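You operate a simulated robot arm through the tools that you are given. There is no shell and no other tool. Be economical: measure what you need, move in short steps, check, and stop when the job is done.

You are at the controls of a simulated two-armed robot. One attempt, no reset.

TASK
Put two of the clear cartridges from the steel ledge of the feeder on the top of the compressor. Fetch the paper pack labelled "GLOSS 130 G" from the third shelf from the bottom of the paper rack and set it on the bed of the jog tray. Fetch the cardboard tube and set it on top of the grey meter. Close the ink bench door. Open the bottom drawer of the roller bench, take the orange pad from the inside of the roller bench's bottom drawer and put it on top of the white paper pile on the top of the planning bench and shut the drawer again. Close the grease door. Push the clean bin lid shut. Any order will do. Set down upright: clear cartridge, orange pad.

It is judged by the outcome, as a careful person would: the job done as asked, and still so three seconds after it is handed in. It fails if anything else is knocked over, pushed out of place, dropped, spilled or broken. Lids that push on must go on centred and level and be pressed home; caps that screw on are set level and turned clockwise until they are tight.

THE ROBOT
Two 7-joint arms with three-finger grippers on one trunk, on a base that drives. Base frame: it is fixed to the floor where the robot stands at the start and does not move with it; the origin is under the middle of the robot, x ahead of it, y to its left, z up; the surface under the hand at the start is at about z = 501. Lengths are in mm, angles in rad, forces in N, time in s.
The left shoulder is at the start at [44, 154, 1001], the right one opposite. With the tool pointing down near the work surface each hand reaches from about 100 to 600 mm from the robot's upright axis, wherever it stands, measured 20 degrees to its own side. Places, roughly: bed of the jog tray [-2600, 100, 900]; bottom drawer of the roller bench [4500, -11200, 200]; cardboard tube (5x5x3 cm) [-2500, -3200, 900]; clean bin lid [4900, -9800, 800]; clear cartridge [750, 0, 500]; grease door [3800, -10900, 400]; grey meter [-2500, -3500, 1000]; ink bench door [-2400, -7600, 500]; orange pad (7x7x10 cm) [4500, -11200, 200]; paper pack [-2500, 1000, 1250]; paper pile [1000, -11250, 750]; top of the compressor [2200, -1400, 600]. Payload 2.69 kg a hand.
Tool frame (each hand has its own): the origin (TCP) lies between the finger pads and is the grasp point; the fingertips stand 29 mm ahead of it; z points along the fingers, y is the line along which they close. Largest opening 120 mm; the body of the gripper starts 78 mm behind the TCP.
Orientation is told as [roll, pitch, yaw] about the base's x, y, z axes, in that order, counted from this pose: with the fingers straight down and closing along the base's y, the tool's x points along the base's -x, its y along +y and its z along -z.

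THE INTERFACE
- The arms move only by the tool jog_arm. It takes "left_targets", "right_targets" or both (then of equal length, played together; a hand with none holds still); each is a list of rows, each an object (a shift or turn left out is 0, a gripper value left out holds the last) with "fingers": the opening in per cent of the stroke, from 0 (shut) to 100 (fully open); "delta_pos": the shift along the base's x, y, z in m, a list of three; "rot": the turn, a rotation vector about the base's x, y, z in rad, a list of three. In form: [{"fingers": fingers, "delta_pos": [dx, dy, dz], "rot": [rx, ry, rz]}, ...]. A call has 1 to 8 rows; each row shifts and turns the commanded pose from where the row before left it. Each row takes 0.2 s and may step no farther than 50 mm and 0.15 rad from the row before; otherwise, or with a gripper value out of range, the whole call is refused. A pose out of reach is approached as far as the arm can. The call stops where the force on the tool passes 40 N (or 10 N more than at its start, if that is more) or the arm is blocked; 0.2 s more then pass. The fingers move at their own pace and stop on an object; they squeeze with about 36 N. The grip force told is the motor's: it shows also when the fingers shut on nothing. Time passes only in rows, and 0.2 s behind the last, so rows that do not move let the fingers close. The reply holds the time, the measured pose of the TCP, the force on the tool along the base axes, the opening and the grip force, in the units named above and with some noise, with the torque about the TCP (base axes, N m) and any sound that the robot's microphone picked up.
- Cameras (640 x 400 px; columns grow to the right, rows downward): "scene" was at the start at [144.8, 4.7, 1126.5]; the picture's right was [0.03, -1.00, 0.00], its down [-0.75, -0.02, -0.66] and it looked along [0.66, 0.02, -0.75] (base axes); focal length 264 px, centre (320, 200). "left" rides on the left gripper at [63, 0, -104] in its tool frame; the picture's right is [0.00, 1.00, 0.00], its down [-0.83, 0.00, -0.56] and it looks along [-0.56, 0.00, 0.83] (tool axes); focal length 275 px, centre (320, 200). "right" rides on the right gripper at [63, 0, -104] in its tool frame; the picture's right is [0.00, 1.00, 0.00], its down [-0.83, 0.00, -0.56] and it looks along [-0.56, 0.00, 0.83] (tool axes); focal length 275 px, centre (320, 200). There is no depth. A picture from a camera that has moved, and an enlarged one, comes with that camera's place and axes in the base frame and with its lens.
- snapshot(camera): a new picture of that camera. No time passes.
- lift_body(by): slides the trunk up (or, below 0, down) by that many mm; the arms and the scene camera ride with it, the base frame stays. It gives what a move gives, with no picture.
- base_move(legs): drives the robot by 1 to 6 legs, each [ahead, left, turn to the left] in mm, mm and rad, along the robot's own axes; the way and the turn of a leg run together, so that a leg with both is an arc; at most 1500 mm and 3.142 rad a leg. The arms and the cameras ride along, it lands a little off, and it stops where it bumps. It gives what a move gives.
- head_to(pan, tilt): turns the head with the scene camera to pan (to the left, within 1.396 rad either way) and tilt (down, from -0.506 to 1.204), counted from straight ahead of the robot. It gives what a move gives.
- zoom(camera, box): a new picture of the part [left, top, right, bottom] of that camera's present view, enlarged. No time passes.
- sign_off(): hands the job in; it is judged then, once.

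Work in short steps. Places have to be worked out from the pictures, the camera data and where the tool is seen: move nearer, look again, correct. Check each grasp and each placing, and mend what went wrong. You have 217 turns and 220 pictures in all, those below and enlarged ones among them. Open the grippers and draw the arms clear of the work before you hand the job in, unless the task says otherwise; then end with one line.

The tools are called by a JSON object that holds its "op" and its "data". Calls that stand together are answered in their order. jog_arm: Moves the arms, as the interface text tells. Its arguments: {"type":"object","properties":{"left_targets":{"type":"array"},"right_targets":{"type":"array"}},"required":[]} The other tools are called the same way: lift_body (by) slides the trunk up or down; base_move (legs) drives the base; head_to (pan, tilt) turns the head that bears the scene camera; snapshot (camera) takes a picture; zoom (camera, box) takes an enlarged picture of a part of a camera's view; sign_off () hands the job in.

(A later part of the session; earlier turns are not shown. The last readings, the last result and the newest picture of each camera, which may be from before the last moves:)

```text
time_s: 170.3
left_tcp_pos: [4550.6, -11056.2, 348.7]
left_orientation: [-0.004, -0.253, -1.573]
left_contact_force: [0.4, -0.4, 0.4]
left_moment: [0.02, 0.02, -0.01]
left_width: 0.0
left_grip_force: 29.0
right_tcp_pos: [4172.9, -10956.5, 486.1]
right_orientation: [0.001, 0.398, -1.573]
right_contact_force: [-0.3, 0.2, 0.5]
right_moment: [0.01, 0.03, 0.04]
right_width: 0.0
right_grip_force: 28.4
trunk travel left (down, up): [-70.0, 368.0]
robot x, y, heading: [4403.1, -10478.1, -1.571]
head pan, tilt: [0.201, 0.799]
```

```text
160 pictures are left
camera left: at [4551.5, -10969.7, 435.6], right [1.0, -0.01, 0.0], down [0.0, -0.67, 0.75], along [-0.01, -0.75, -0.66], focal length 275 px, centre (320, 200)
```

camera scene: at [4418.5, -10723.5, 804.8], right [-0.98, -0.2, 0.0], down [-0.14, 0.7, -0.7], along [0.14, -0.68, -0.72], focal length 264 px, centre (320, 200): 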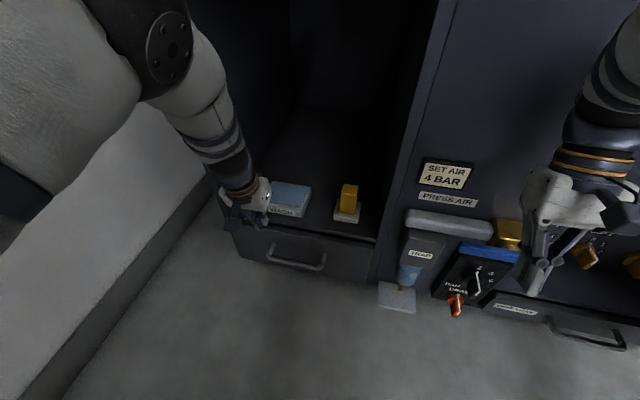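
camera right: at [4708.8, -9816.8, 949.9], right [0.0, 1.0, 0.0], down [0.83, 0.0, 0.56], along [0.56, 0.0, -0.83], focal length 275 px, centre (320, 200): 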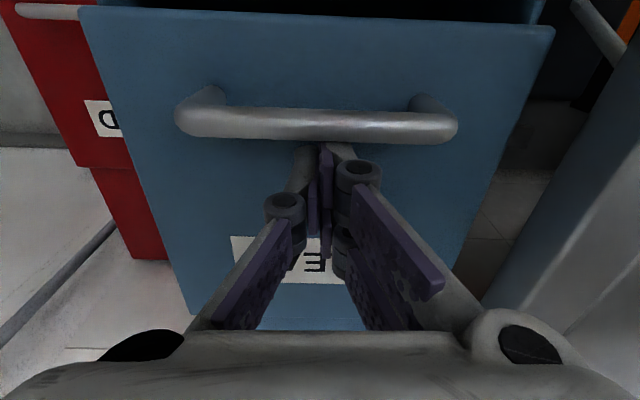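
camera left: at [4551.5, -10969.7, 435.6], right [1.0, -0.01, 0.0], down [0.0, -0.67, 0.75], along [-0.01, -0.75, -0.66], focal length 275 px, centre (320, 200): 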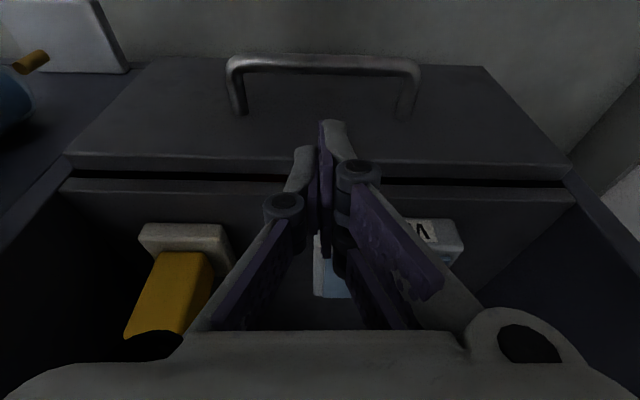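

Aligned in x. I move into the gap plane (y≈-11079) and descend to z≈231.

{"op": "jog_arm", "data": {"left_targets": [{"delta_pos": [0, -0.023, -0.02]}, {"delta_pos": [0, 0, -0.04]}, {"delta_pos": [0, 0, -0.03]}, {"delta_pos": [0, 0, -0.015]}, {"delta_pos": [0, 0, -0.012]}]}}

{"op": "snapshot", "data": {"camera": "left"}}

{"op": "zoom", "data": {"camera": "scene", "box": [220, 170, 360, 290]}}

```text
time_s: 171.0
left_tcp_pos: [4551.9, -11077.7, 301.0]
left_orientation: [-0.004, -0.251, -1.572]
left_contact_force: [-1.8, 22.1, 33.6]
left_moment: [-0.26, -0.06, 0.01]
left_width: 0.0
left_grip_force: 28.0
right_tcp_pos: [4173.7, -10955.7, 488.7]
right_orientation: [0.005, 0.392, -1.572]
right_contact_force: [0.1, -0.2, 0.0]
right_moment: [0.02, 0.0, 0.03]
right_width: 0.0
right_grip_force: 28.9
trunk travel left (down, up): [-70.0, 368.0]
robot x, y, heading: [4403.2, -10483.6, -1.571]
head pan, tilt: [0.201, 0.799]
stopped in row 3 (left hand): the force on the tool passed its limit at 114 N (the readings are from after the stop); the commanded pose is now the measured one
```

```text
159 pictures are left
camera left: at [4552.4, -10991.2, 386.9], right [1.0, -0.01, 0.0], down [0.0, -0.67, 0.75], along [-0.01, -0.75, -0.67], focal length 275 px, centre (320, 200)
```

left: 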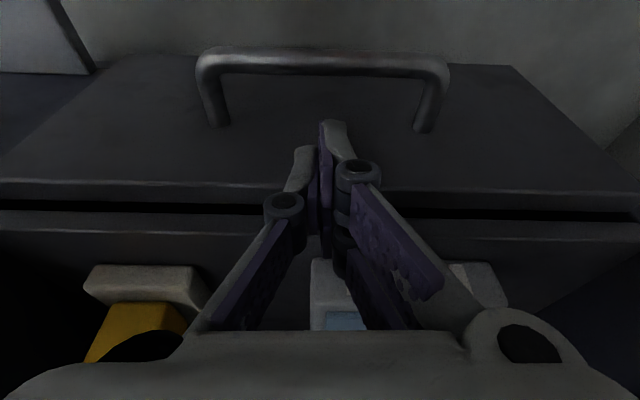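

```text
3.33 times, centred on (290, 230) of scene
camera zoom: at [4418.3, -10720.8, 806.0], right [-0.98, -0.2, 0.0], down [-0.14, 0.7, -0.7], along [0.14, -0.69, -0.71], focal length 880 px, centre (420, 100)
```

zoom: 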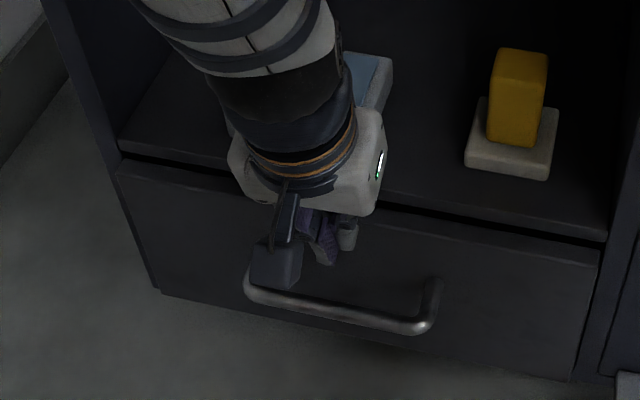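

The tips touched the drawer front's top edge, so the face is nearer (~-11092). I rise, straighten the tool to ~0.1 tilt and retry at y≈-11074.

{"op": "jog_arm", "data": {"left_targets": [{"delta_pos": [0, 0.01, 0.03]}, {"rot": [0.14, 0, 0], "delta_pos": [0, -0.006, 0]}, {"delta_pos": [0, 0, 0]}]}}

{"op": "zoom", "data": {"camera": "left", "box": [160, 0, 480, 200]}}

```text
time_s: 171.8
left_tcp_pos: [4551.5, -11074.6, 327.5]
left_orientation: [-0.006, -0.109, -1.573]
left_contact_force: [-0.8, -0.3, -0.2]
left_moment: [0.01, 0.01, -0.03]
left_width: 0.0
left_grip_force: 28.7
right_tcp_pos: [4173.4, -10957.5, 485.4]
right_orientation: [0.003, 0.399, -1.572]
right_contact_force: [-0.1, 0.4, -0.1]
right_moment: [0.05, 0.0, -0.03]
right_width: 0.0
right_grip_force: 28.2
trunk travel left (down, up): [-70.0, 368.0]
robot x, y, heading: [4408.0, -10475.2, -1.571]
head pan, tilt: [0.201, 0.799]
```

```text
2.00 times, centred on (320, 100) of left
camera zoom: at [4552.9, -11001.4, 424.9], right [1.0, -0.01, -0.01], down [0.0, -0.77, 0.64], along [-0.01, -0.64, -0.77], focal length 551 px, centre (320, 400)
```

zoom: 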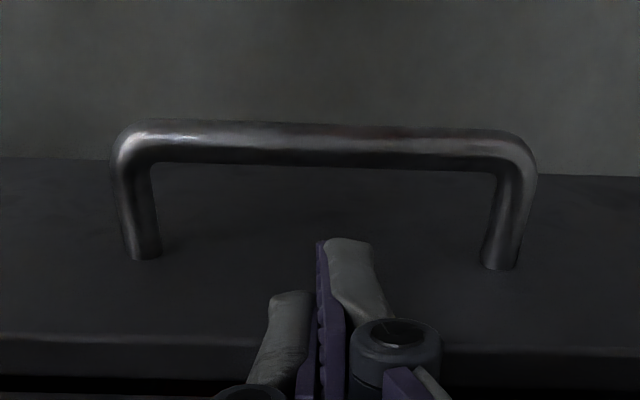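

I descend gently in 8–10 mm steps, watching for contact.

{"op": "jog_arm", "data": {"left_targets": [{"delta_pos": [0, 0, -0.01]}, {"delta_pos": [0, 0, -0.01]}, {"delta_pos": [0, 0, -0.008]}, {"delta_pos": [0, 0, -0.008]}, {"delta_pos": [0, 0, -0.008]}, {"delta_pos": [0, 0, -0.008]}, {"delta_pos": [0, 0, -0.008]}, {"delta_pos": [0, 0, -0.008]}]}}

{"op": "zoom", "data": {"camera": "left", "box": [160, 0, 480, 200]}}

```text
time_s: 172.7
left_tcp_pos: [4551.4, -11075.5, 302.6]
left_orientation: [-0.005, -0.114, -1.572]
left_contact_force: [-0.4, 17.1, 31.4]
left_moment: [-0.36, -0.11, 0.11]
left_width: 0.0
left_grip_force: 28.3
right_tcp_pos: [4173.9, -10956.6, 489.5]
right_orientation: [0.006, 0.395, -1.572]
right_contact_force: [0.0, 0.8, 0.1]
right_moment: [0.0, -0.02, 0.0]
right_width: 0.1
right_grip_force: 28.6
trunk travel left (down, up): [-70.0, 368.0]
robot x, y, heading: [4402.5, -10476.6, -1.57]
head pan, tilt: [0.201, 0.799]
stopped in row 4 (left hand): the force on the tool passed its limit at 54 N (the readings are from after the stop); the commanded pose is now the measured one
```

```text
2.00 times, centred on (320, 100) of left
camera zoom: at [4552.4, -11001.5, 400.1], right [1.0, -0.01, 0.0], down [0.0, -0.76, 0.65], along [-0.01, -0.65, -0.76], focal length 551 px, centre (320, 400)
```

zoom: 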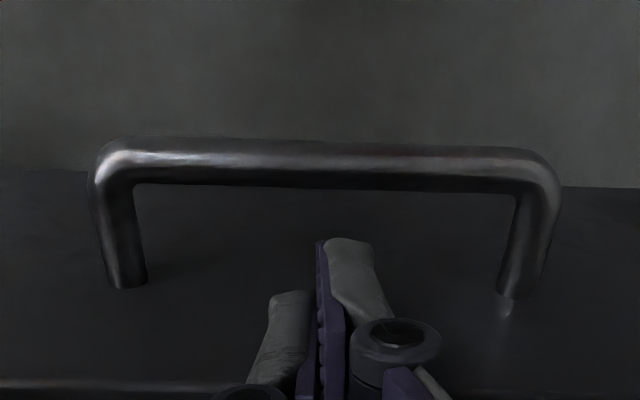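

Contact again at the same height: the fingers are forked and deeper (~45 mm) than the gap. I'll instead grip the bar with the hand rolled 90° and tilted forward. First I back off and roll.

{"op": "jog_arm", "data": {"left_targets": [{"delta_pos": [0, 0.03, 0.03]}, {"delta_pos": [0, 0.045, 0.02]}, {"delta_pos": [0, 0.045, 0.02], "rot": [0, 0, 0.14]}, {"rot": [0, 0, 0.145]}, {"rot": [0, 0, 0.145]}, {"rot": [0, 0, 0.145]}, {"rot": [0, 0, 0.145]}, {"rot": [0, 0, 0.145]}]}}

```text
time_s: 174.5
left_tcp_pos: [4552.5, -10951.1, 366.1]
left_orientation: [0.005, -0.084, -0.755]
left_contact_force: [-1.6, 0.7, -0.2]
left_moment: [-0.01, 0.01, -0.02]
left_width: 0.0
left_grip_force: 28.9
left hand out of reach, approached as far as the arm can: row 3, 4
right_tcp_pos: [4173.6, -10956.0, 486.6]
right_orientation: [0.004, 0.398, -1.573]
right_contact_force: [0.1, -0.6, 0.6]
right_moment: [-0.05, 0.04, 0.0]
right_width: 0.0
right_grip_force: 28.8
trunk travel left (down, up): [-70.0, 368.0]
robot x, y, heading: [4402.8, -10481.2, -1.572]
head pan, tilt: [0.201, 0.799]
```

Rolling works. I finish the roll and begin tilting forward, opening the fingers.

{"op": "jog_arm", "data": {"left_targets": [{"rot": [0, 0, 0.147]}, {"rot": [0, 0, 0.147]}, {"rot": [0, 0, 0.147]}, {"rot": [0, 0, 0.147]}, {"rot": [0, 0, 0.147], "fingers": 45}, {"rot": [-0.14, 0, 0]}, {"rot": [-0.14, 0, 0]}, {"rot": [-0.14, 0, 0]}]}}

{"op": "jog_arm", "data": {"left_targets": [{"rot": [-0.14, 0, 0]}, {"rot": [-0.14, 0, 0]}, {"rot": [-0.14, 0, 0]}]}}

{"op": "snapshot", "data": {"camera": "scene"}}

{"op": "snapshot", "data": {"camera": "left"}}

```text
time_s: 176.3
left_tcp_pos: [4559.0, -11030.8, 371.3]
left_orientation: [-0.369, -0.08, 0.014]
left_contact_force: [0.3, 0.4, -0.3]
left_moment: [0.02, 0.02, 0.01]
left_width: 54.1
left_grip_force: 0.0
left hand out of reach, approached as far as the arm can: row 7, 8
right_tcp_pos: [4173.2, -10957.7, 486.5]
right_orientation: [0.004, 0.398, -1.569]
right_contact_force: [0.7, -0.9, -0.3]
right_moment: [-0.02, 0.03, -0.03]
right_width: 0.2
right_grip_force: 28.7
trunk travel left (down, up): [-70.0, 368.0]
robot x, y, heading: [4402.0, -10478.0, -1.572]
head pan, tilt: [0.201, 0.799]
```

```text
time_s: 177.1
left_tcp_pos: [4577.3, -11194.8, 450.7]
left_orientation: [-0.75, -0.072, 0.041]
left_contact_force: [0.6, 0.3, 0.0]
left_moment: [-0.01, 0.0, -0.01]
left_width: 54.0
left_grip_force: 0.0
left hand out of reach, approached as far as the arm can: row 1, 2, 3
right_tcp_pos: [4172.6, -10956.8, 487.6]
right_orientation: [0.004, 0.397, -1.573]
right_contact_force: [0.2, -0.4, -0.7]
right_moment: [0.02, 0.0, -0.04]
right_width: 0.1
right_grip_force: 28.4
trunk travel left (down, up): [-70.0, 368.0]
robot x, y, heading: [4406.1, -10482.5, -1.574]
head pan, tilt: [0.201, 0.799]
```

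```text
155 pictures are left
camera scene: at [4418.9, -10723.2, 804.8], right [-0.98, -0.2, 0.0], down [-0.14, 0.7, -0.7], along [0.14, -0.68, -0.72], focal length 264 px, centre (320, 200)
```

scene: 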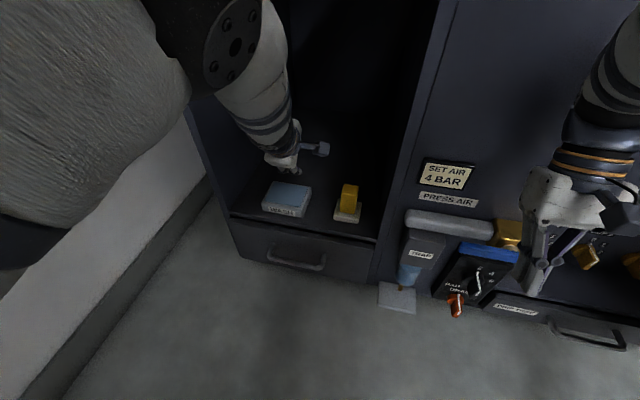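

```text
154 pictures are left
camera left: at [4505.2, -11126.5, 522.7], right [0.02, 0.73, -0.68], down [0.78, 0.41, 0.47], along [0.62, -0.54, -0.56], focal length 275 px, centre (320, 200)
```

left: 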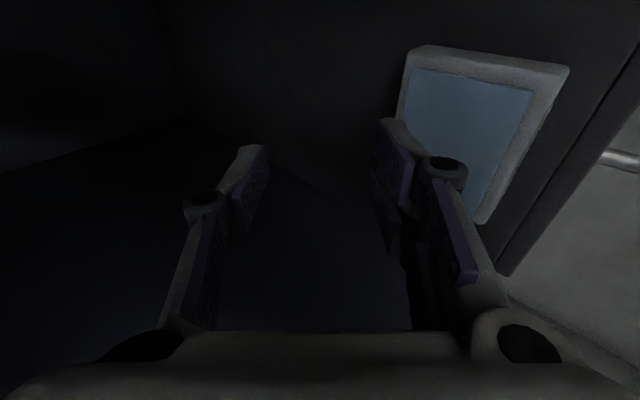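

The robot stands too close for a tilted hand, and the arm got extended into the compartment. I drive straight back to extract it.

{"op": "base_move", "data": {"legs": [[-250, 0, 0]]}}

{"op": "snapshot", "data": {"camera": "scene"}}

```text
time_s: 178.9
left_tcp_pos: [4575.0, -10945.7, 450.6]
left_orientation: [-0.749, -0.073, 0.039]
left_contact_force: [-0.3, 0.2, -0.3]
left_moment: [0.01, 0.04, -0.04]
left_width: 54.1
left_grip_force: 0.1
right_tcp_pos: [4172.6, -10709.3, 486.0]
right_orientation: [0.005, 0.399, -1.572]
right_contact_force: [0.4, 0.5, 0.2]
right_moment: [0.02, 0.02, 0.0]
right_width: 0.0
right_grip_force: 28.7
trunk travel left (down, up): [-70.0, 368.0]
robot x, y, heading: [4405.3, -10231.4, -1.575]
head pan, tilt: [0.201, 0.799]
```

```text
153 pictures are left
camera scene: at [4418.7, -10476.0, 804.8], right [-0.98, -0.2, 0.0], down [-0.14, 0.7, -0.7], along [0.14, -0.68, -0.72], focal length 264 px, centre (320, 200)
```

scene: 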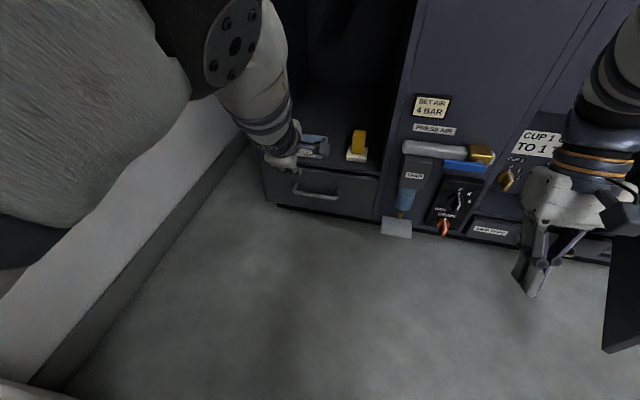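

Clear now. I lower the hand and tilt it further forward, watching for reach flags.

{"op": "jog_arm", "data": {"left_targets": [{"delta_pos": [-0.01, 0, -0.045]}, {"delta_pos": [-0.01, 0, -0.045]}, {"delta_pos": [-0.005, 0, -0.045]}, {"delta_pos": [0, 0, -0.04]}, {"rot": [-0.12, 0, 0]}, {"rot": [-0.12, 0, 0]}, {"rot": [-0.12, 0, 0]}]}}

{"op": "snapshot", "data": {"camera": "scene"}}

{"op": "snapshot", "data": {"camera": "left"}}

```text
time_s: 180.5
left_tcp_pos: [4550.3, -10945.4, 275.7]
left_orientation: [-1.112, -0.057, 0.063]
left_contact_force: [-0.9, 1.2, 0.0]
left_moment: [0.0, -0.03, 0.0]
left_width: 53.9
left_grip_force: 0.1
right_tcp_pos: [4172.3, -10709.2, 485.8]
right_orientation: [0.002, 0.399, -1.573]
right_contact_force: [-0.3, -0.2, 0.0]
right_moment: [0.0, 0.01, 0.01]
right_width: 0.1
right_grip_force: 28.6
trunk travel left (down, up): [-70.0, 368.0]
robot x, y, heading: [4401.1, -10232.0, -1.577]
head pan, tilt: [0.201, 0.799]
```

```text
152 pictures are left
camera scene: at [4418.7, -10476.0, 804.8], right [-0.98, -0.2, 0.0], down [-0.14, 0.7, -0.7], along [0.14, -0.68, -0.72], focal length 264 px, centre (320, 200)
```

scene: 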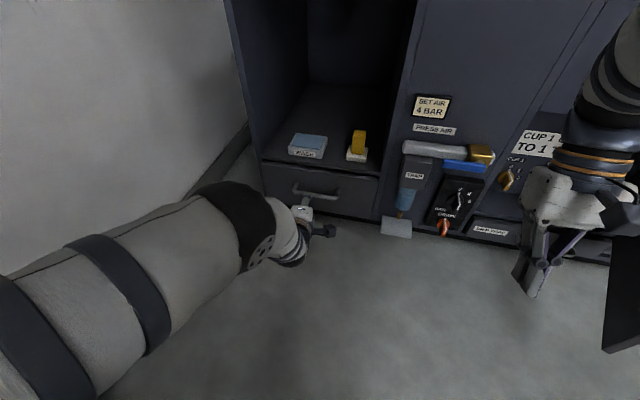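

```text
151 pictures are left
camera left: at [4479.0, -10857.8, 319.4], right [0.03, 0.45, -0.89], down [0.78, 0.55, 0.3], along [0.62, -0.71, -0.34], focal length 275 px, centre (320, 200)
```

left: 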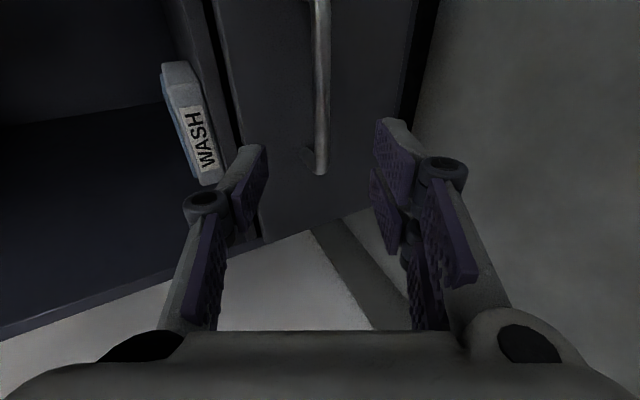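

The bar lies centred between the fingers. I advance ~115 mm along the tool axis.

{"op": "jog_arm", "data": {"left_targets": [{"delta_pos": [0, -0.035, -0.018], "fingers": 38}, {"delta_pos": [0, -0.035, -0.018]}, {"delta_pos": [0, -0.02, -0.01]}, {"delta_pos": [0, -0.013, -0.006]}]}}

{"op": "snapshot", "data": {"camera": "left"}}

```text
time_s: 181.5
left_tcp_pos: [4554.5, -10990.4, 264.4]
left_orientation: [-1.108, -0.054, 0.063]
left_contact_force: [-0.3, 0.3, 0.6]
left_moment: [0.01, -0.01, -0.01]
left_width: 45.6
left_grip_force: 0.0
left hand out of reach, approached as far as the arm can: row 2, 3, 4
right_tcp_pos: [4173.2, -10709.0, 487.4]
right_orientation: [0.004, 0.398, -1.574]
right_contact_force: [0.1, -0.7, 0.6]
right_moment: [-0.02, 0.0, 0.0]
right_width: 0.1
right_grip_force: 27.8
trunk travel left (down, up): [-70.0, 368.0]
robot x, y, heading: [4402.9, -10231.4, -1.571]
head pan, tilt: [0.201, 0.799]
```

```text
150 pictures are left
camera left: at [4483.2, -10903.0, 307.8], right [0.03, 0.45, -0.89], down [0.78, 0.55, 0.3], along [0.62, -0.71, -0.34], focal length 275 px, centre (320, 200)
```

left: 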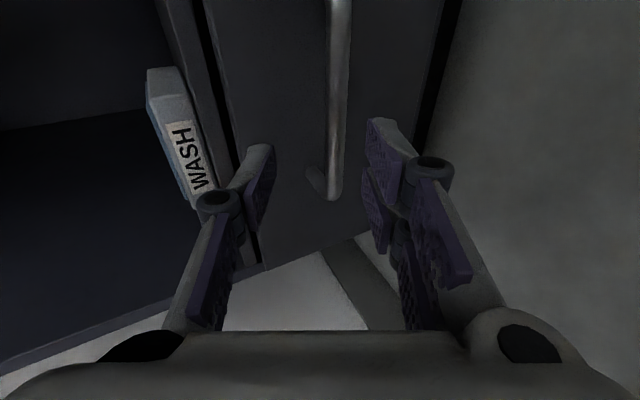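

Arm limit reached; I drive the base 50 mm forward and then lower.

{"op": "base_move", "data": {"legs": [[50, 0, 0]]}}

{"op": "jog_arm", "data": {"left_targets": [{"delta_pos": [-0.004, 0.0, -0.022]}, {"delta_pos": [0, 0, -0.02]}]}}

{"op": "snapshot", "data": {"camera": "left"}}

```text
time_s: 182.5
left_tcp_pos: [4554.7, -11037.1, 260.0]
left_orientation: [-1.098, -0.053, 0.063]
left_contact_force: [0.4, 4.2, 2.1]
left_moment: [0.13, 0.09, -0.07]
left_width: 47.0
left_grip_force: 0.2
right_tcp_pos: [4172.6, -10757.9, 486.4]
right_orientation: [0.002, 0.397, -1.575]
right_contact_force: [-0.2, 0.5, 0.1]
right_moment: [0.05, -0.01, 0.01]
right_width: 0.0
right_grip_force: 28.7
trunk travel left (down, up): [-70.0, 368.0]
robot x, y, heading: [4402.9, -10277.6, -1.575]
head pan, tilt: [0.201, 0.799]
stopped in leg 1: the force on the tool passed its limit at 110 N (the readings are from after the stop); the commanded pose is now the measured one
```

```text
time_s: 183.1
left_tcp_pos: [4558.6, -11031.4, 251.1]
left_orientation: [-1.099, -0.054, 0.061]
left_contact_force: [-0.4, 0.3, 0.4]
left_moment: [0.03, 0.01, 0.01]
left_width: 45.7
left_grip_force: 0.0
left hand out of reach, approached as far as the arm can: row 1, 2
right_tcp_pos: [4172.9, -10758.2, 486.4]
right_orientation: [0.004, 0.397, -1.575]
right_contact_force: [-0.2, 1.0, -0.8]
right_moment: [0.03, 0.01, 0.01]
right_width: 0.2
right_grip_force: 28.2
trunk travel left (down, up): [-70.0, 368.0]
robot x, y, heading: [4403.3, -10280.2, -1.573]
head pan, tilt: [0.201, 0.799]
```

```text
149 pictures are left
camera left: at [4487.5, -10944.5, 295.5], right [0.02, 0.46, -0.89], down [0.78, 0.54, 0.3], along [0.62, -0.7, -0.34], focal length 275 px, centre (320, 200)
```

left: 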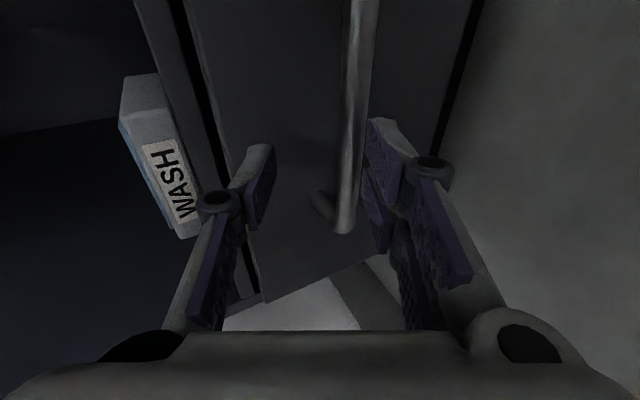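

The bar is low between the fingers. I lower the trunk slightly to drop the hand.

{"op": "lift_body", "data": {"by": -15}}

{"op": "snapshot", "data": {"camera": "left"}}

```text
time_s: 183.8
left_tcp_pos: [4557.6, -11031.5, 235.9]
left_orientation: [-1.102, -0.051, 0.063]
left_contact_force: [1.1, -0.6, -0.3]
left_moment: [0.01, 0.0, 0.03]
left_width: 45.9
left_grip_force: 0.1
right_tcp_pos: [4172.4, -10759.8, 468.2]
right_orientation: [0.007, 0.408, -1.575]
right_contact_force: [-0.4, 0.5, 0.0]
right_moment: [-0.04, -0.01, 0.0]
right_width: 0.0
right_grip_force: 28.6
trunk travel left (down, up): [-55.0, 383.0]
robot x, y, heading: [4403.6, -10283.1, -1.568]
head pan, tilt: [0.201, 0.799]
```

```text
148 pictures are left
camera left: at [4486.8, -10944.3, 280.4], right [0.02, 0.46, -0.89], down [0.78, 0.54, 0.3], along [0.62, -0.7, -0.34], focal length 275 px, centre (320, 200)
```

left: 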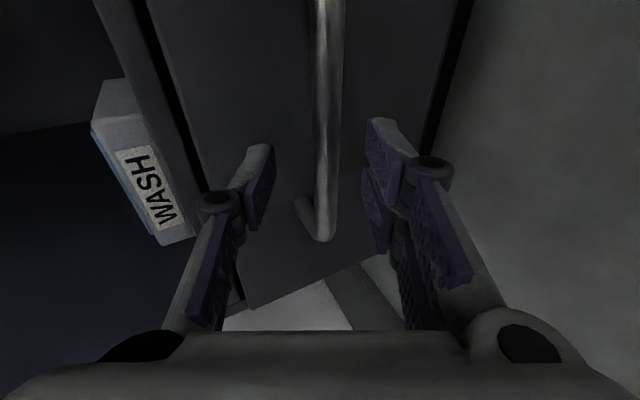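

Centred. I advance 20 mm with the base and lower another 10 mm, then close on the bar.

{"op": "lift_body", "data": {"by": -6}}

{"op": "base_move", "data": {"legs": [[18, 0, 0]]}}

{"op": "snapshot", "data": {"camera": "left"}}

```text
time_s: 184.3
left_tcp_pos: [4558.5, -11032.5, 229.5]
left_orientation: [-1.102, -0.053, 0.061]
left_contact_force: [-0.2, -0.2, 0.1]
left_moment: [0.01, 0.03, -0.01]
left_width: 45.6
left_grip_force: 0.0
right_tcp_pos: [4171.7, -10761.2, 461.4]
right_orientation: [0.005, 0.411, -1.574]
right_contact_force: [0.4, 0.3, -0.2]
right_moment: [-0.02, 0.02, 0.01]
right_width: 0.0
right_grip_force: 28.7
trunk travel left (down, up): [-49.0, 389.0]
robot x, y, heading: [4403.6, -10281.0, -1.575]
head pan, tilt: [0.201, 0.799]
```

```text
time_s: 185.1
left_tcp_pos: [4557.9, -11050.6, 228.9]
left_orientation: [-1.099, -0.055, 0.062]
left_contact_force: [0.1, -0.3, -1.3]
left_moment: [0.02, 0.02, 0.01]
left_width: 45.8
left_grip_force: 0.0
right_tcp_pos: [4172.4, -10778.4, 460.9]
right_orientation: [0.005, 0.412, -1.575]
right_contact_force: [0.3, -0.2, 0.1]
right_moment: [0.05, 0.0, 0.0]
right_width: 0.0
right_grip_force: 29.0
trunk travel left (down, up): [-49.0, 389.0]
robot x, y, heading: [4404.2, -10302.3, -1.575]
head pan, tilt: [0.201, 0.799]
```

```text
147 pictures are left
camera left: at [4486.8, -10962.1, 274.1], right [0.02, 0.46, -0.89], down [0.78, 0.54, 0.3], along [0.62, -0.7, -0.34], focal length 275 px, centre (320, 200)
```

left: 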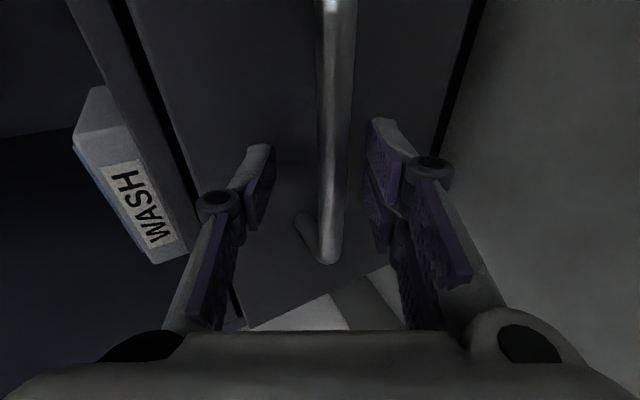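

The bar is now between the pads. I close the fingers on it.

{"op": "jog_arm", "data": {"left_targets": [{"fingers": 20}, {"fingers": 5}, {"fingers": 0}, {"fingers": 0}]}}

{"op": "snapshot", "data": {"camera": "left"}}

```text
time_s: 186.1
left_tcp_pos: [4558.1, -11047.6, 225.5]
left_orientation: [-1.092, -0.052, 0.061]
left_contact_force: [3.6, 13.4, -20.5]
left_moment: [0.33, 0.65, 0.25]
left_width: 12.9
left_grip_force: 39.8
right_tcp_pos: [4172.4, -10779.5, 458.7]
right_orientation: [0.005, 0.415, -1.573]
right_contact_force: [-0.4, 0.0, 0.6]
right_moment: [-0.02, 0.0, -0.02]
right_width: 0.0
right_grip_force: 28.6
trunk travel left (down, up): [-49.0, 389.0]
robot x, y, heading: [4406.5, -10296.6, -1.57]
head pan, tilt: [0.201, 0.799]
```

```text
146 pictures are left
camera left: at [4486.9, -10960.2, 270.4], right [0.02, 0.46, -0.89], down [0.79, 0.54, 0.3], along [0.62, -0.7, -0.35], focal length 275 px, centre (320, 200)
```

left: 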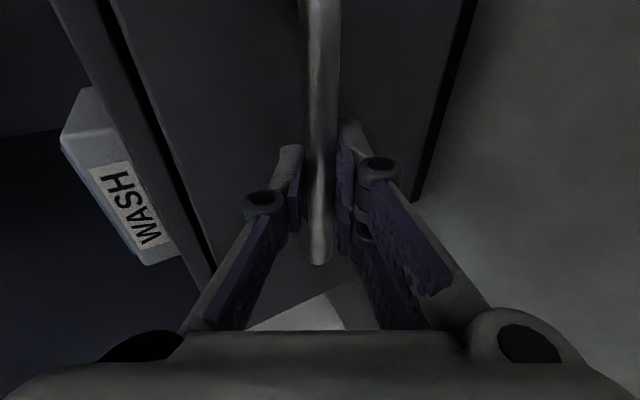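

Bar gripped. I pull by backing the base gently.

{"op": "base_move", "data": {"legs": [[-80, 0, 0]]}}

{"op": "snapshot", "data": {"camera": "scene"}}

```text
time_s: 187.1
left_tcp_pos: [4560.8, -10968.8, 224.5]
left_orientation: [-1.094, -0.052, 0.064]
left_contact_force: [16.7, 2.2, -30.5]
left_moment: [0.3, 0.74, 0.03]
left_width: 13.1
left_grip_force: 39.7
right_tcp_pos: [4172.5, -10701.2, 458.7]
right_orientation: [0.005, 0.417, -1.573]
right_contact_force: [0.0, 0.1, 0.7]
right_moment: [0.0, -0.01, 0.05]
right_width: 0.0
right_grip_force: 28.8
trunk travel left (down, up): [-49.0, 389.0]
robot x, y, heading: [4403.0, -10217.0, -1.572]
head pan, tilt: [0.201, 0.799]
```

```text
145 pictures are left
camera scene: at [4419.9, -10472.5, 781.8], right [-0.98, -0.2, 0.0], down [-0.14, 0.7, -0.7], along [0.14, -0.68, -0.72], focal length 264 px, centre (320, 200)
```

scene: 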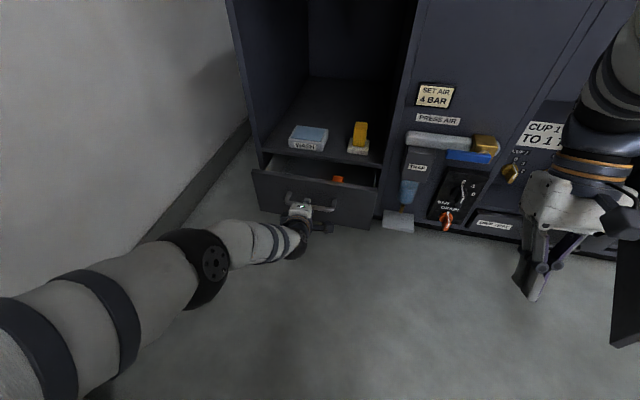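

The drawer is opening and the orange pad is visible. I pull another 180 mm.

{"op": "base_move", "data": {"legs": [[-90, 0, 0], [-80, 0, 0]]}}

{"op": "snapshot", "data": {"camera": "scene"}}

```text
time_s: 188.9
left_tcp_pos: [4564.5, -10799.7, 225.2]
left_orientation: [-1.095, -0.054, 0.073]
left_contact_force: [27.1, 1.4, -19.8]
left_moment: [0.19, 0.31, 0.5]
left_width: 13.2
left_grip_force: 40.3
right_tcp_pos: [4172.1, -10531.5, 460.3]
right_orientation: [0.006, 0.414, -1.574]
right_contact_force: [-0.1, 0.0, 0.0]
right_moment: [0.01, 0.04, 0.01]
right_width: 0.2
right_grip_force: 28.8
trunk travel left (down, up): [-49.0, 389.0]
robot x, y, heading: [4403.7, -10049.4, -1.571]
head pan, tilt: [0.201, 0.799]
```

```text
144 pictures are left
camera scene: at [4420.4, -10303.0, 782.1], right [-0.98, -0.2, 0.0], down [-0.14, 0.7, -0.7], along [0.14, -0.68, -0.72], focal length 264 px, centre (320, 200)
```

scene: 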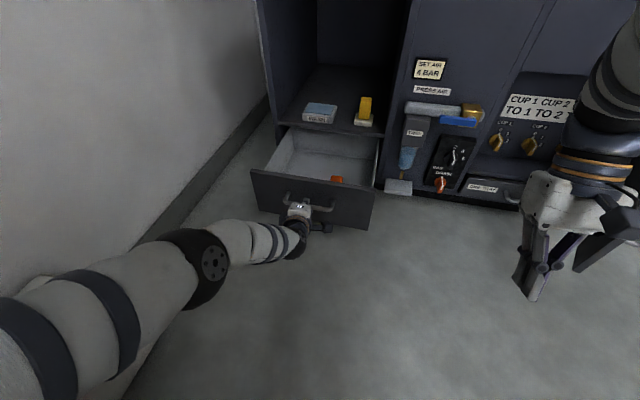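

Drawer open ~250 mm, pad near its front. I release the handle and back off.

{"op": "jog_arm", "data": {"left_targets": [{"fingers": 20}, {"fingers": 38}, {"fingers": 40}]}}

{"op": "base_move", "data": {"legs": [[-120, 0, 0]]}}

{"op": "zoom", "data": {"camera": "scene", "box": [240, 60, 420, 220]}}

```text
time_s: 189.7
left_tcp_pos: [4564.3, -10799.5, 226.4]
left_orientation: [-1.096, -0.057, 0.071]
left_contact_force: [-0.5, 0.1, -0.1]
left_moment: [0.01, 0.0, 0.04]
left_width: 47.9
left_grip_force: 0.1
right_tcp_pos: [4172.7, -10531.4, 460.7]
right_orientation: [0.007, 0.41, -1.571]
right_contact_force: [0.6, -0.6, -0.7]
right_moment: [0.02, 0.01, 0.01]
right_width: 0.2
right_grip_force: 28.8
trunk travel left (down, up): [-49.0, 389.0]
robot x, y, heading: [4404.8, -10050.7, -1.571]
head pan, tilt: [0.201, 0.799]
```

```text
time_s: 190.5
left_tcp_pos: [4564.6, -10786.7, 226.2]
left_orientation: [-1.096, -0.054, 0.07]
left_contact_force: [-0.4, -0.2, 0.5]
left_moment: [-0.01, 0.0, 0.0]
left_width: 48.0
left_grip_force: 0.0
right_tcp_pos: [4173.9, -10519.0, 460.9]
right_orientation: [0.009, 0.412, -1.571]
right_contact_force: [-0.3, -0.2, -0.7]
right_moment: [0.04, 0.02, -0.02]
right_width: 0.0
right_grip_force: 28.2
trunk travel left (down, up): [-49.0, 389.0]
robot x, y, heading: [4403.9, -10037.0, -1.567]
head pan, tilt: [0.201, 0.799]
stopped in leg 1: the robot was blocked; the commanded pose is now the measured one
```

```text
2.50 times, centred on (330, 140) of scene
camera zoom: at [4419.7, -10287.8, 782.5], right [-0.98, -0.2, 0.0], down [-0.14, 0.7, -0.7], along [0.14, -0.68, -0.72], focal length 660 px, centre (295, 350)
```

zoom: 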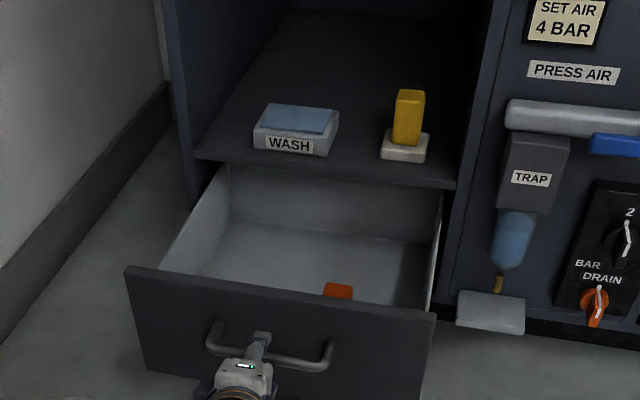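

The base was blocked behind — I must see what I'm touching before moving further.

{"op": "head_to", "data": {"pan": 1.39, "tilt": 0.9}}

{"op": "snapshot", "data": {"camera": "scene"}}

```text
time_s: 191.9
left_tcp_pos: [4564.9, -10785.4, 226.9]
left_orientation: [-1.096, -0.054, 0.073]
left_contact_force: [0.6, -0.3, 0.1]
left_moment: [0.0, 0.0, -0.02]
left_width: 48.2
left_grip_force: 0.1
right_tcp_pos: [4172.4, -10517.0, 461.7]
right_orientation: [0.006, 0.413, -1.572]
right_contact_force: [0.8, 0.3, -0.8]
right_moment: [0.03, 0.0, -0.01]
right_width: 0.0
right_grip_force: 28.0
trunk travel left (down, up): [-49.0, 389.0]
robot x, y, heading: [4405.2, -10035.9, -1.57]
head pan, tilt: [1.389, 0.901]
```

```text
142 pictures are left
camera scene: at [4477.9, -10222.5, 774.6], right [-0.18, -0.98, 0.0], down [-0.77, 0.14, -0.62], along [0.61, -0.11, -0.78], focal length 264 px, centre (320, 200)
```

scene: 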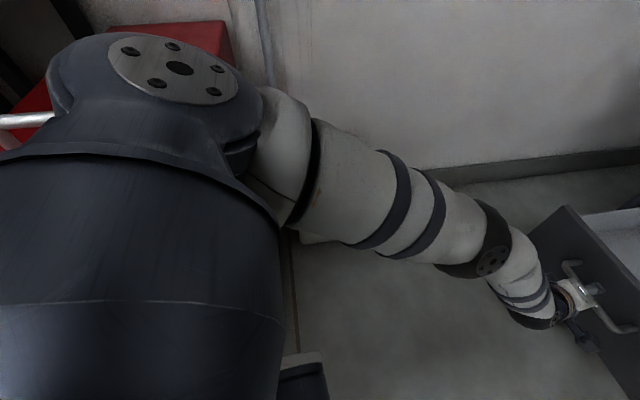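

The left elbow is against the red bin area. I retract the hand from the bar with the arm, then move the base to the right.

{"op": "jog_arm", "data": {"left_targets": [{"delta_pos": [0, 0.035, 0.018]}, {"delta_pos": [0, 0.03, 0.015]}]}}

{"op": "snapshot", "data": {"camera": "scene"}}

```text
time_s: 192.5
left_tcp_pos: [4564.1, -10720.8, 262.7]
left_orientation: [-1.098, -0.057, 0.072]
left_contact_force: [0.0, 0.3, 0.0]
left_moment: [-0.03, 0.0, 0.0]
left_width: 48.3
left_grip_force: 0.2
right_tcp_pos: [4173.7, -10517.6, 460.2]
right_orientation: [0.008, 0.411, -1.57]
right_contact_force: [0.2, -0.5, -0.2]
right_moment: [0.01, 0.01, 0.03]
right_width: 0.0
right_grip_force: 28.5
trunk travel left (down, up): [-49.0, 389.0]
robot x, y, heading: [4400.7, -10035.8, -1.573]
head pan, tilt: [1.389, 0.901]
```

```text
141 pictures are left
camera scene: at [4477.9, -10222.4, 774.6], right [-0.18, -0.98, 0.0], down [-0.77, 0.14, -0.62], along [0.61, -0.11, -0.78], focal length 264 px, centre (320, 200)
```

scene: 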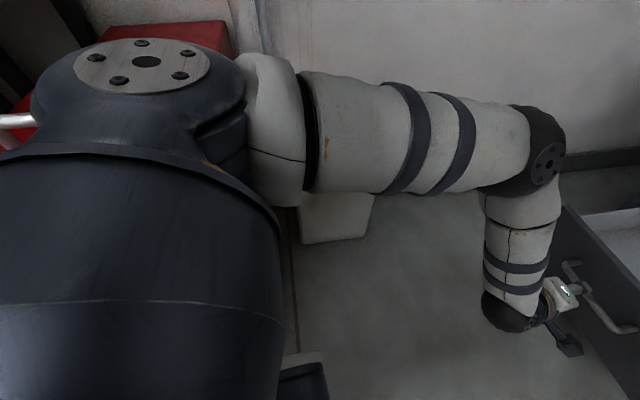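

I inch forward and right to free the robot, and look for the cone behind.

{"op": "base_move", "data": {"legs": [[20, -20, 0], [0, -90, 0]]}}

{"op": "snapshot", "data": {"camera": "scene"}}

{"op": "head_to", "data": {"pan": 1.39, "tilt": 0.4}}

{"op": "snapshot", "data": {"camera": "scene"}}

```text
time_s: 194.3
left_tcp_pos: [4455.3, -10740.6, 261.1]
left_orientation: [-1.095, -0.053, 0.072]
left_contact_force: [0.1, 0.5, 0.9]
left_moment: [0.02, 0.0, -0.01]
left_width: 48.0
left_grip_force: 0.1
right_tcp_pos: [4063.3, -10538.0, 460.3]
right_orientation: [0.007, 0.412, -1.57]
right_contact_force: [0.1, -0.6, 0.1]
right_moment: [0.0, 0.0, -0.02]
right_width: 0.3
right_grip_force: 28.8
trunk travel left (down, up): [-49.0, 389.0]
robot x, y, heading: [4293.8, -10055.1, -1.575]
head pan, tilt: [1.389, 0.901]
```

```text
140 pictures are left
camera scene: at [4368.8, -10242.3, 774.6], right [-0.18, -0.98, 0.0], down [-0.77, 0.14, -0.62], along [0.61, -0.11, -0.78], focal length 264 px, centre (320, 200)
```

scene: 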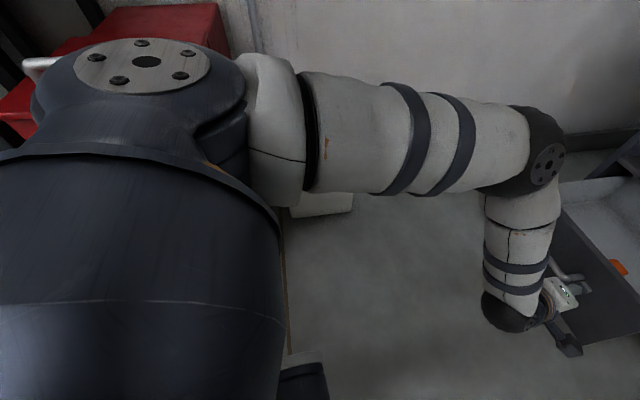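

```text
time_s: 195.2
left_tcp_pos: [4456.1, -10740.1, 261.3]
left_orientation: [-1.097, -0.056, 0.072]
left_contact_force: [-0.9, -0.9, 0.2]
left_moment: [-0.02, -0.04, 0.0]
left_width: 48.2
left_grip_force: 0.1
right_tcp_pos: [4064.7, -10538.1, 460.4]
right_orientation: [0.005, 0.412, -1.573]
right_contact_force: [-0.5, -0.7, -0.1]
right_moment: [0.03, 0.01, 0.02]
right_width: 0.0
right_grip_force: 28.5
trunk travel left (down, up): [-49.0, 389.0]
robot x, y, heading: [4292.8, -10054.0, -1.57]
head pan, tilt: [1.389, 0.4]
```

```text
139 pictures are left
camera scene: at [4385.6, -10245.4, 817.6], right [-0.18, -0.98, 0.0], down [-0.38, 0.07, -0.92], along [0.91, -0.17, -0.39], focal length 264 px, centre (320, 200)
```

scene: 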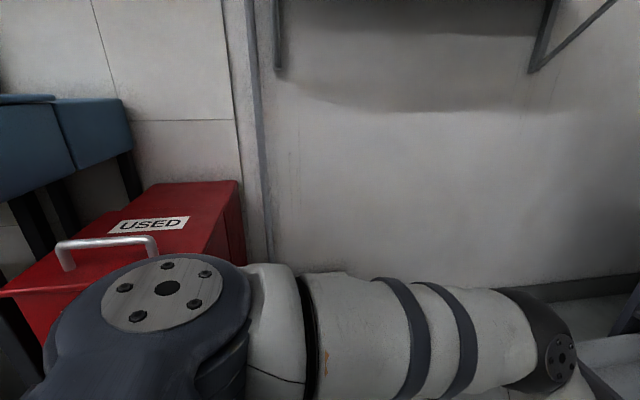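

Red bin looks in place. I raise the left hand and turn it back to vertical.

{"op": "jog_arm", "data": {"left_targets": [{"delta_pos": [0, 0.03, 0.04]}, {"delta_pos": [0, 0.02, 0.045]}, {"delta_pos": [0, 0, 0.045], "rot": [0.14, 0, 0]}, {"delta_pos": [0, 0, 0.03], "rot": [0.14, 0, 0]}, {"rot": [0.14, 0, 0]}, {"rot": [0.14, 0, 0]}, {"rot": [0.14, 0, 0]}, {"rot": [0.14, 0, 0]}]}}

{"op": "jog_arm", "data": {"left_targets": [{"rot": [0.14, 0, 0]}, {"rot": [0, 0, -0.147]}, {"rot": [0, 0, -0.147]}, {"rot": [0, 0, -0.147]}, {"rot": [0, 0, -0.147]}, {"rot": [0, 0, -0.147]}, {"rot": [0, 0, -0.147]}, {"rot": [0, 0, -0.147]}]}}

{"op": "head_to", "data": {"pan": 0.2, "tilt": 0.6}}

{"op": "snapshot", "data": {"camera": "scene"}}

```text
time_s: 197.0
left_tcp_pos: [4454.3, -10691.7, 422.1]
left_orientation: [-0.252, -0.089, 0.006]
left_contact_force: [0.7, 0.9, 0.1]
left_moment: [0.0, 0.0, 0.04]
left_width: 47.8
left_grip_force: 0.1
right_tcp_pos: [4065.0, -10537.9, 461.2]
right_orientation: [0.008, 0.411, -1.571]
right_contact_force: [0.3, -0.4, -0.7]
right_moment: [0.0, 0.02, -0.01]
right_width: 0.0
right_grip_force: 28.6
trunk travel left (down, up): [-49.0, 389.0]
robot x, y, heading: [4299.1, -10060.1, -1.57]
head pan, tilt: [1.389, 0.4]
```

```text
time_s: 198.8
left_tcp_pos: [4456.3, -10690.7, 420.5]
left_orientation: [-0.114, -0.09, -1.04]
left_contact_force: [-1.2, -0.3, 0.5]
left_moment: [-0.01, 0.01, -0.01]
left_width: 48.0
left_grip_force: 0.0
right_tcp_pos: [4065.1, -10537.5, 460.8]
right_orientation: [0.007, 0.411, -1.57]
right_contact_force: [0.2, 0.6, 0.3]
right_moment: [-0.01, 0.04, 0.03]
right_width: 0.1
right_grip_force: 28.1
trunk travel left (down, up): [-49.0, 389.0]
robot x, y, heading: [4293.9, -10056.4, -1.573]
head pan, tilt: [1.389, 0.4]
```

```text
time_s: 200.2
left_tcp_pos: [4456.1, -10690.0, 420.7]
left_orientation: [-0.113, -0.091, -1.034]
left_contact_force: [0.1, 0.0, -0.1]
left_moment: [-0.03, -0.04, 0.0]
left_width: 48.0
left_grip_force: 0.0
right_tcp_pos: [4064.0, -10537.3, 460.3]
right_orientation: [0.008, 0.413, -1.571]
right_contact_force: [1.0, -0.4, -1.0]
right_moment: [-0.01, -0.01, -0.01]
right_width: 0.2
right_grip_force: 28.6
trunk travel left (down, up): [-49.0, 389.0]
robot x, y, heading: [4292.0, -10058.9, -1.565]
head pan, tilt: [0.201, 0.6]
```

```text
138 pictures are left
camera scene: at [4312.2, -10315.3, 799.4], right [-0.98, -0.2, 0.0], down [-0.11, 0.55, -0.83], along [0.17, -0.81, -0.56], focal length 264 px, centre (320, 200)
```

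scene: 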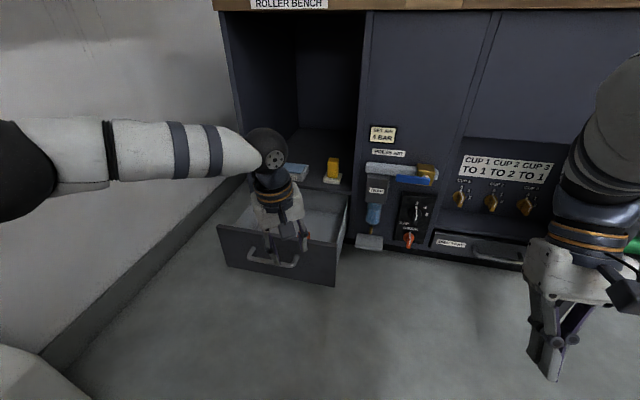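

I finish the yaw and remove the residual tilt, opening the fingers wide; then drive toward the drawer.

{"op": "jog_arm", "data": {"left_targets": [{"rot": [0, 0, -0.135], "fingers": 100}, {"rot": [0, 0, -0.135]}, {"rot": [0, 0, -0.135]}, {"rot": [0, 0, -0.13]}, {"rot": [0.13, -0.05, 0]}]}}

{"op": "base_move", "data": {"legs": [[200, 0, 0]]}}

{"op": "snapshot", "data": {"camera": "left"}}

{"op": "snapshot", "data": {"camera": "scene"}}

```text
time_s: 201.4
left_tcp_pos: [4456.4, -10691.4, 422.4]
left_orientation: [-0.065, 0.04, -1.571]
left_contact_force: [0.5, 0.3, 1.0]
left_moment: [-0.03, 0.01, -0.01]
left_width: 120.0
left_grip_force: 0.0
right_tcp_pos: [4064.6, -10537.6, 459.9]
right_orientation: [0.007, 0.412, -1.57]
right_contact_force: [-0.3, -0.8, -0.1]
right_moment: [-0.01, -0.02, 0.01]
right_width: 0.0
right_grip_force: 28.6
trunk travel left (down, up): [-49.0, 389.0]
robot x, y, heading: [4293.9, -10055.9, -1.571]
head pan, tilt: [0.201, 0.6]
```

```text
time_s: 203.0
left_tcp_pos: [4456.5, -10889.8, 421.6]
left_orientation: [-0.063, 0.04, -1.571]
left_contact_force: [0.1, -1.0, -0.1]
left_moment: [0.0, 0.01, 0.02]
left_width: 120.1
left_grip_force: 0.0
right_tcp_pos: [4063.6, -10737.1, 461.4]
right_orientation: [0.007, 0.412, -1.571]
right_contact_force: [0.5, -0.5, 0.8]
right_moment: [0.0, 0.03, -0.02]
right_width: 0.0
right_grip_force: 28.9
trunk travel left (down, up): [-49.0, 389.0]
robot x, y, heading: [4293.7, -10257.0, -1.576]
head pan, tilt: [0.201, 0.6]
```

```text
137 pictures are left
camera left: at [4462.3, -10832.3, 529.1], right [1.0, 0.0, -0.06], down [0.03, -0.85, 0.52], along [-0.06, -0.52, -0.85], focal length 275 px, centre (320, 200)
```

left: 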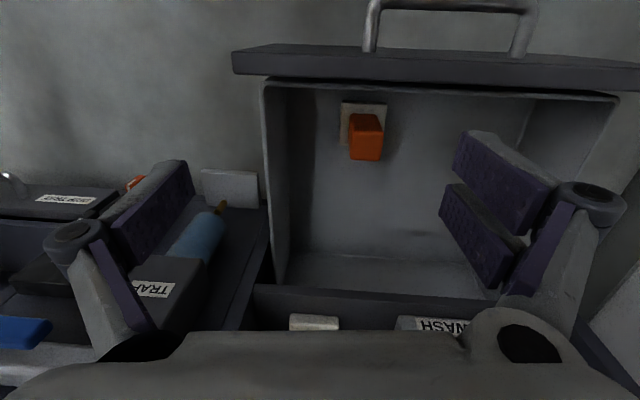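

```text
136 pictures are left
camera scene: at [4311.9, -10514.3, 799.4], right [-0.98, -0.2, 0.0], down [-0.11, 0.55, -0.83], along [0.16, -0.81, -0.56], focal length 264 px, centre (320, 200)
```

scene: 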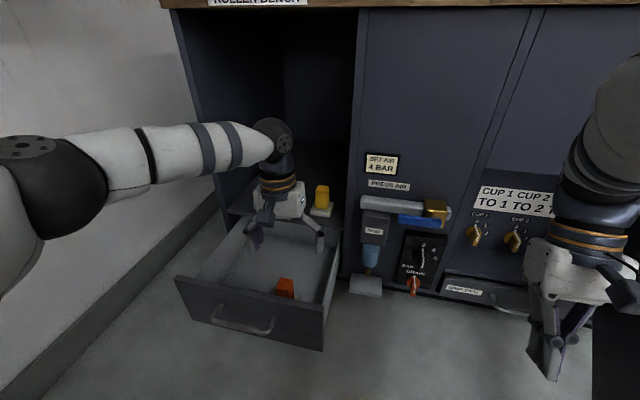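

The pad is a plate with an orange block, at about (4497,-10954), block top ≈z 210. I drive 100 mm closer, straighten the tool and align above it.

{"op": "base_move", "data": {"legs": [[100, 0, 0]]}}

{"op": "jog_arm", "data": {"left_targets": [{"rot": [-0.04, -0.065, 0]}, {"delta_pos": [0.04, 0.02, 0]}, {"delta_pos": [0, 0.015, -0.04]}, {"delta_pos": [0, 0, -0.03]}]}}

{"op": "snapshot", "data": {"camera": "left"}}

```text
time_s: 204.2
left_tcp_pos: [4452.3, -10991.3, 421.9]
left_orientation: [-0.064, 0.041, -1.574]
left_contact_force: [-0.6, 0.0, 0.2]
left_moment: [0.02, -0.02, 0.0]
left_width: 120.2
left_grip_force: 0.1
right_tcp_pos: [4061.7, -10838.5, 461.1]
right_orientation: [0.006, 0.41, -1.574]
right_contact_force: [0.4, 0.1, -0.2]
right_moment: [-0.01, 0.02, 0.01]
right_width: 0.0
right_grip_force: 28.4
trunk travel left (down, up): [-49.0, 389.0]
robot x, y, heading: [4293.7, -10357.6, -1.576]
head pan, tilt: [0.201, 0.6]
```

```text
time_s: 205.2
left_tcp_pos: [4494.0, -10956.6, 350.6]
left_orientation: [0.002, -0.001, -1.573]
left_contact_force: [0.1, 0.1, -0.5]
left_moment: [-0.04, 0.0, 0.0]
left_width: 119.7
left_grip_force: 0.1
right_tcp_pos: [4062.4, -10837.1, 460.9]
right_orientation: [0.007, 0.411, -1.574]
right_contact_force: [0.5, -0.5, 1.5]
right_moment: [-0.01, -0.01, 0.0]
right_width: 0.0
right_grip_force: 28.4
trunk travel left (down, up): [-49.0, 389.0]
robot x, y, heading: [4298.7, -10356.3, -1.579]
head pan, tilt: [0.201, 0.6]
```

```text
135 pictures are left
camera left: at [4494.2, -10893.6, 455.2], right [1.0, -0.01, 0.0], down [-0.01, -0.83, 0.56], along [0.0, -0.56, -0.83], focal length 275 px, centre (320, 200)
```

left: 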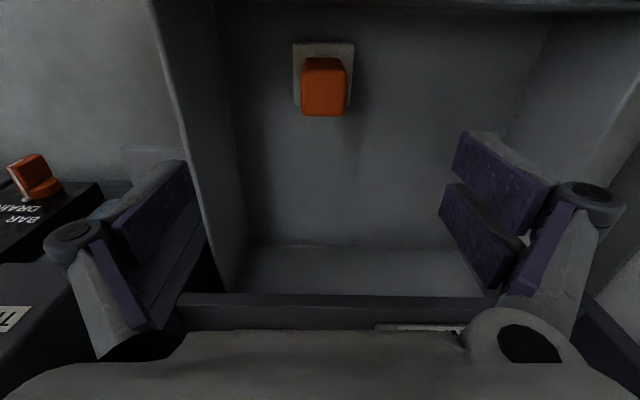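

Well aligned. I descend to z≈187 around the block.

{"op": "jog_arm", "data": {"left_targets": [{"delta_pos": [0.003, 0.005, -0.04]}, {"delta_pos": [0, 0, -0.04]}, {"delta_pos": [0, 0, -0.035]}, {"delta_pos": [0, 0, -0.025]}, {"delta_pos": [0, 0, -0.015]}, {"delta_pos": [0, 0, -0.008]}]}}

{"op": "snapshot", "data": {"camera": "left"}}

{"op": "zoom", "data": {"camera": "scene", "box": [170, 180, 350, 360]}}

```text
time_s: 206.6
left_tcp_pos: [4495.1, -10953.4, 188.1]
left_orientation: [0.003, 0.001, -1.573]
left_contact_force: [0.2, 0.9, 0.1]
left_moment: [-0.02, 0.01, -0.01]
left_width: 120.3
left_grip_force: 0.1
right_tcp_pos: [4061.9, -10837.6, 460.2]
right_orientation: [0.007, 0.411, -1.575]
right_contact_force: [-0.4, -0.1, 0.6]
right_moment: [0.0, 0.01, -0.04]
right_width: 0.0
right_grip_force: 28.1
trunk travel left (down, up): [-49.0, 389.0]
robot x, y, heading: [4294.3, -10356.4, -1.579]
head pan, tilt: [0.201, 0.6]
```

```text
134 pictures are left
camera left: at [4496.4, -10890.6, 293.8], right [1.0, -0.01, 0.0], down [-0.01, -0.83, 0.56], along [0.0, -0.56, -0.83], focal length 275 px, centre (320, 200)
```

left: 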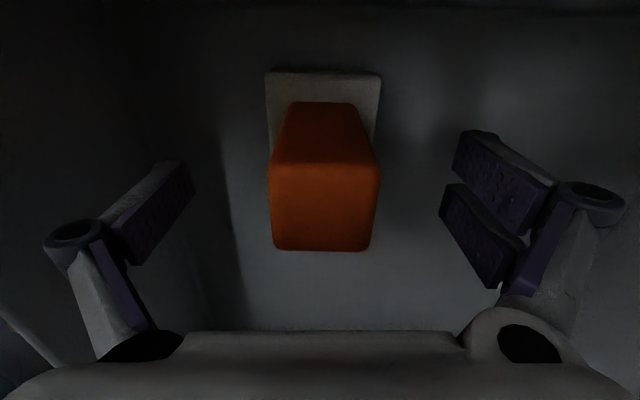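

```text
2.22 times, centred on (260, 270) of scene
camera zoom: at [4311.1, -10615.6, 799.4], right [-0.98, -0.2, 0.0], down [-0.11, 0.55, -0.83], along [0.16, -0.81, -0.56], focal length 587 px, centre (453, 44)
```

zoom: 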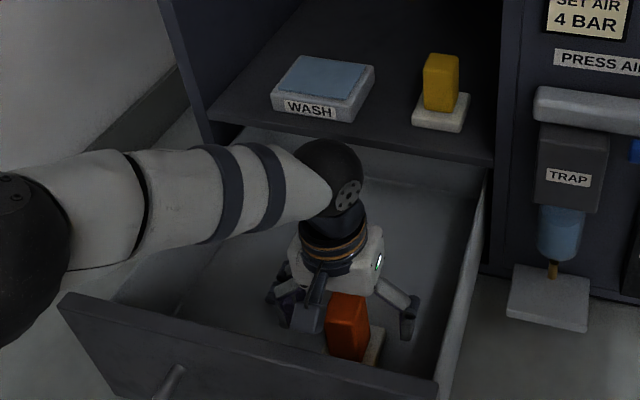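

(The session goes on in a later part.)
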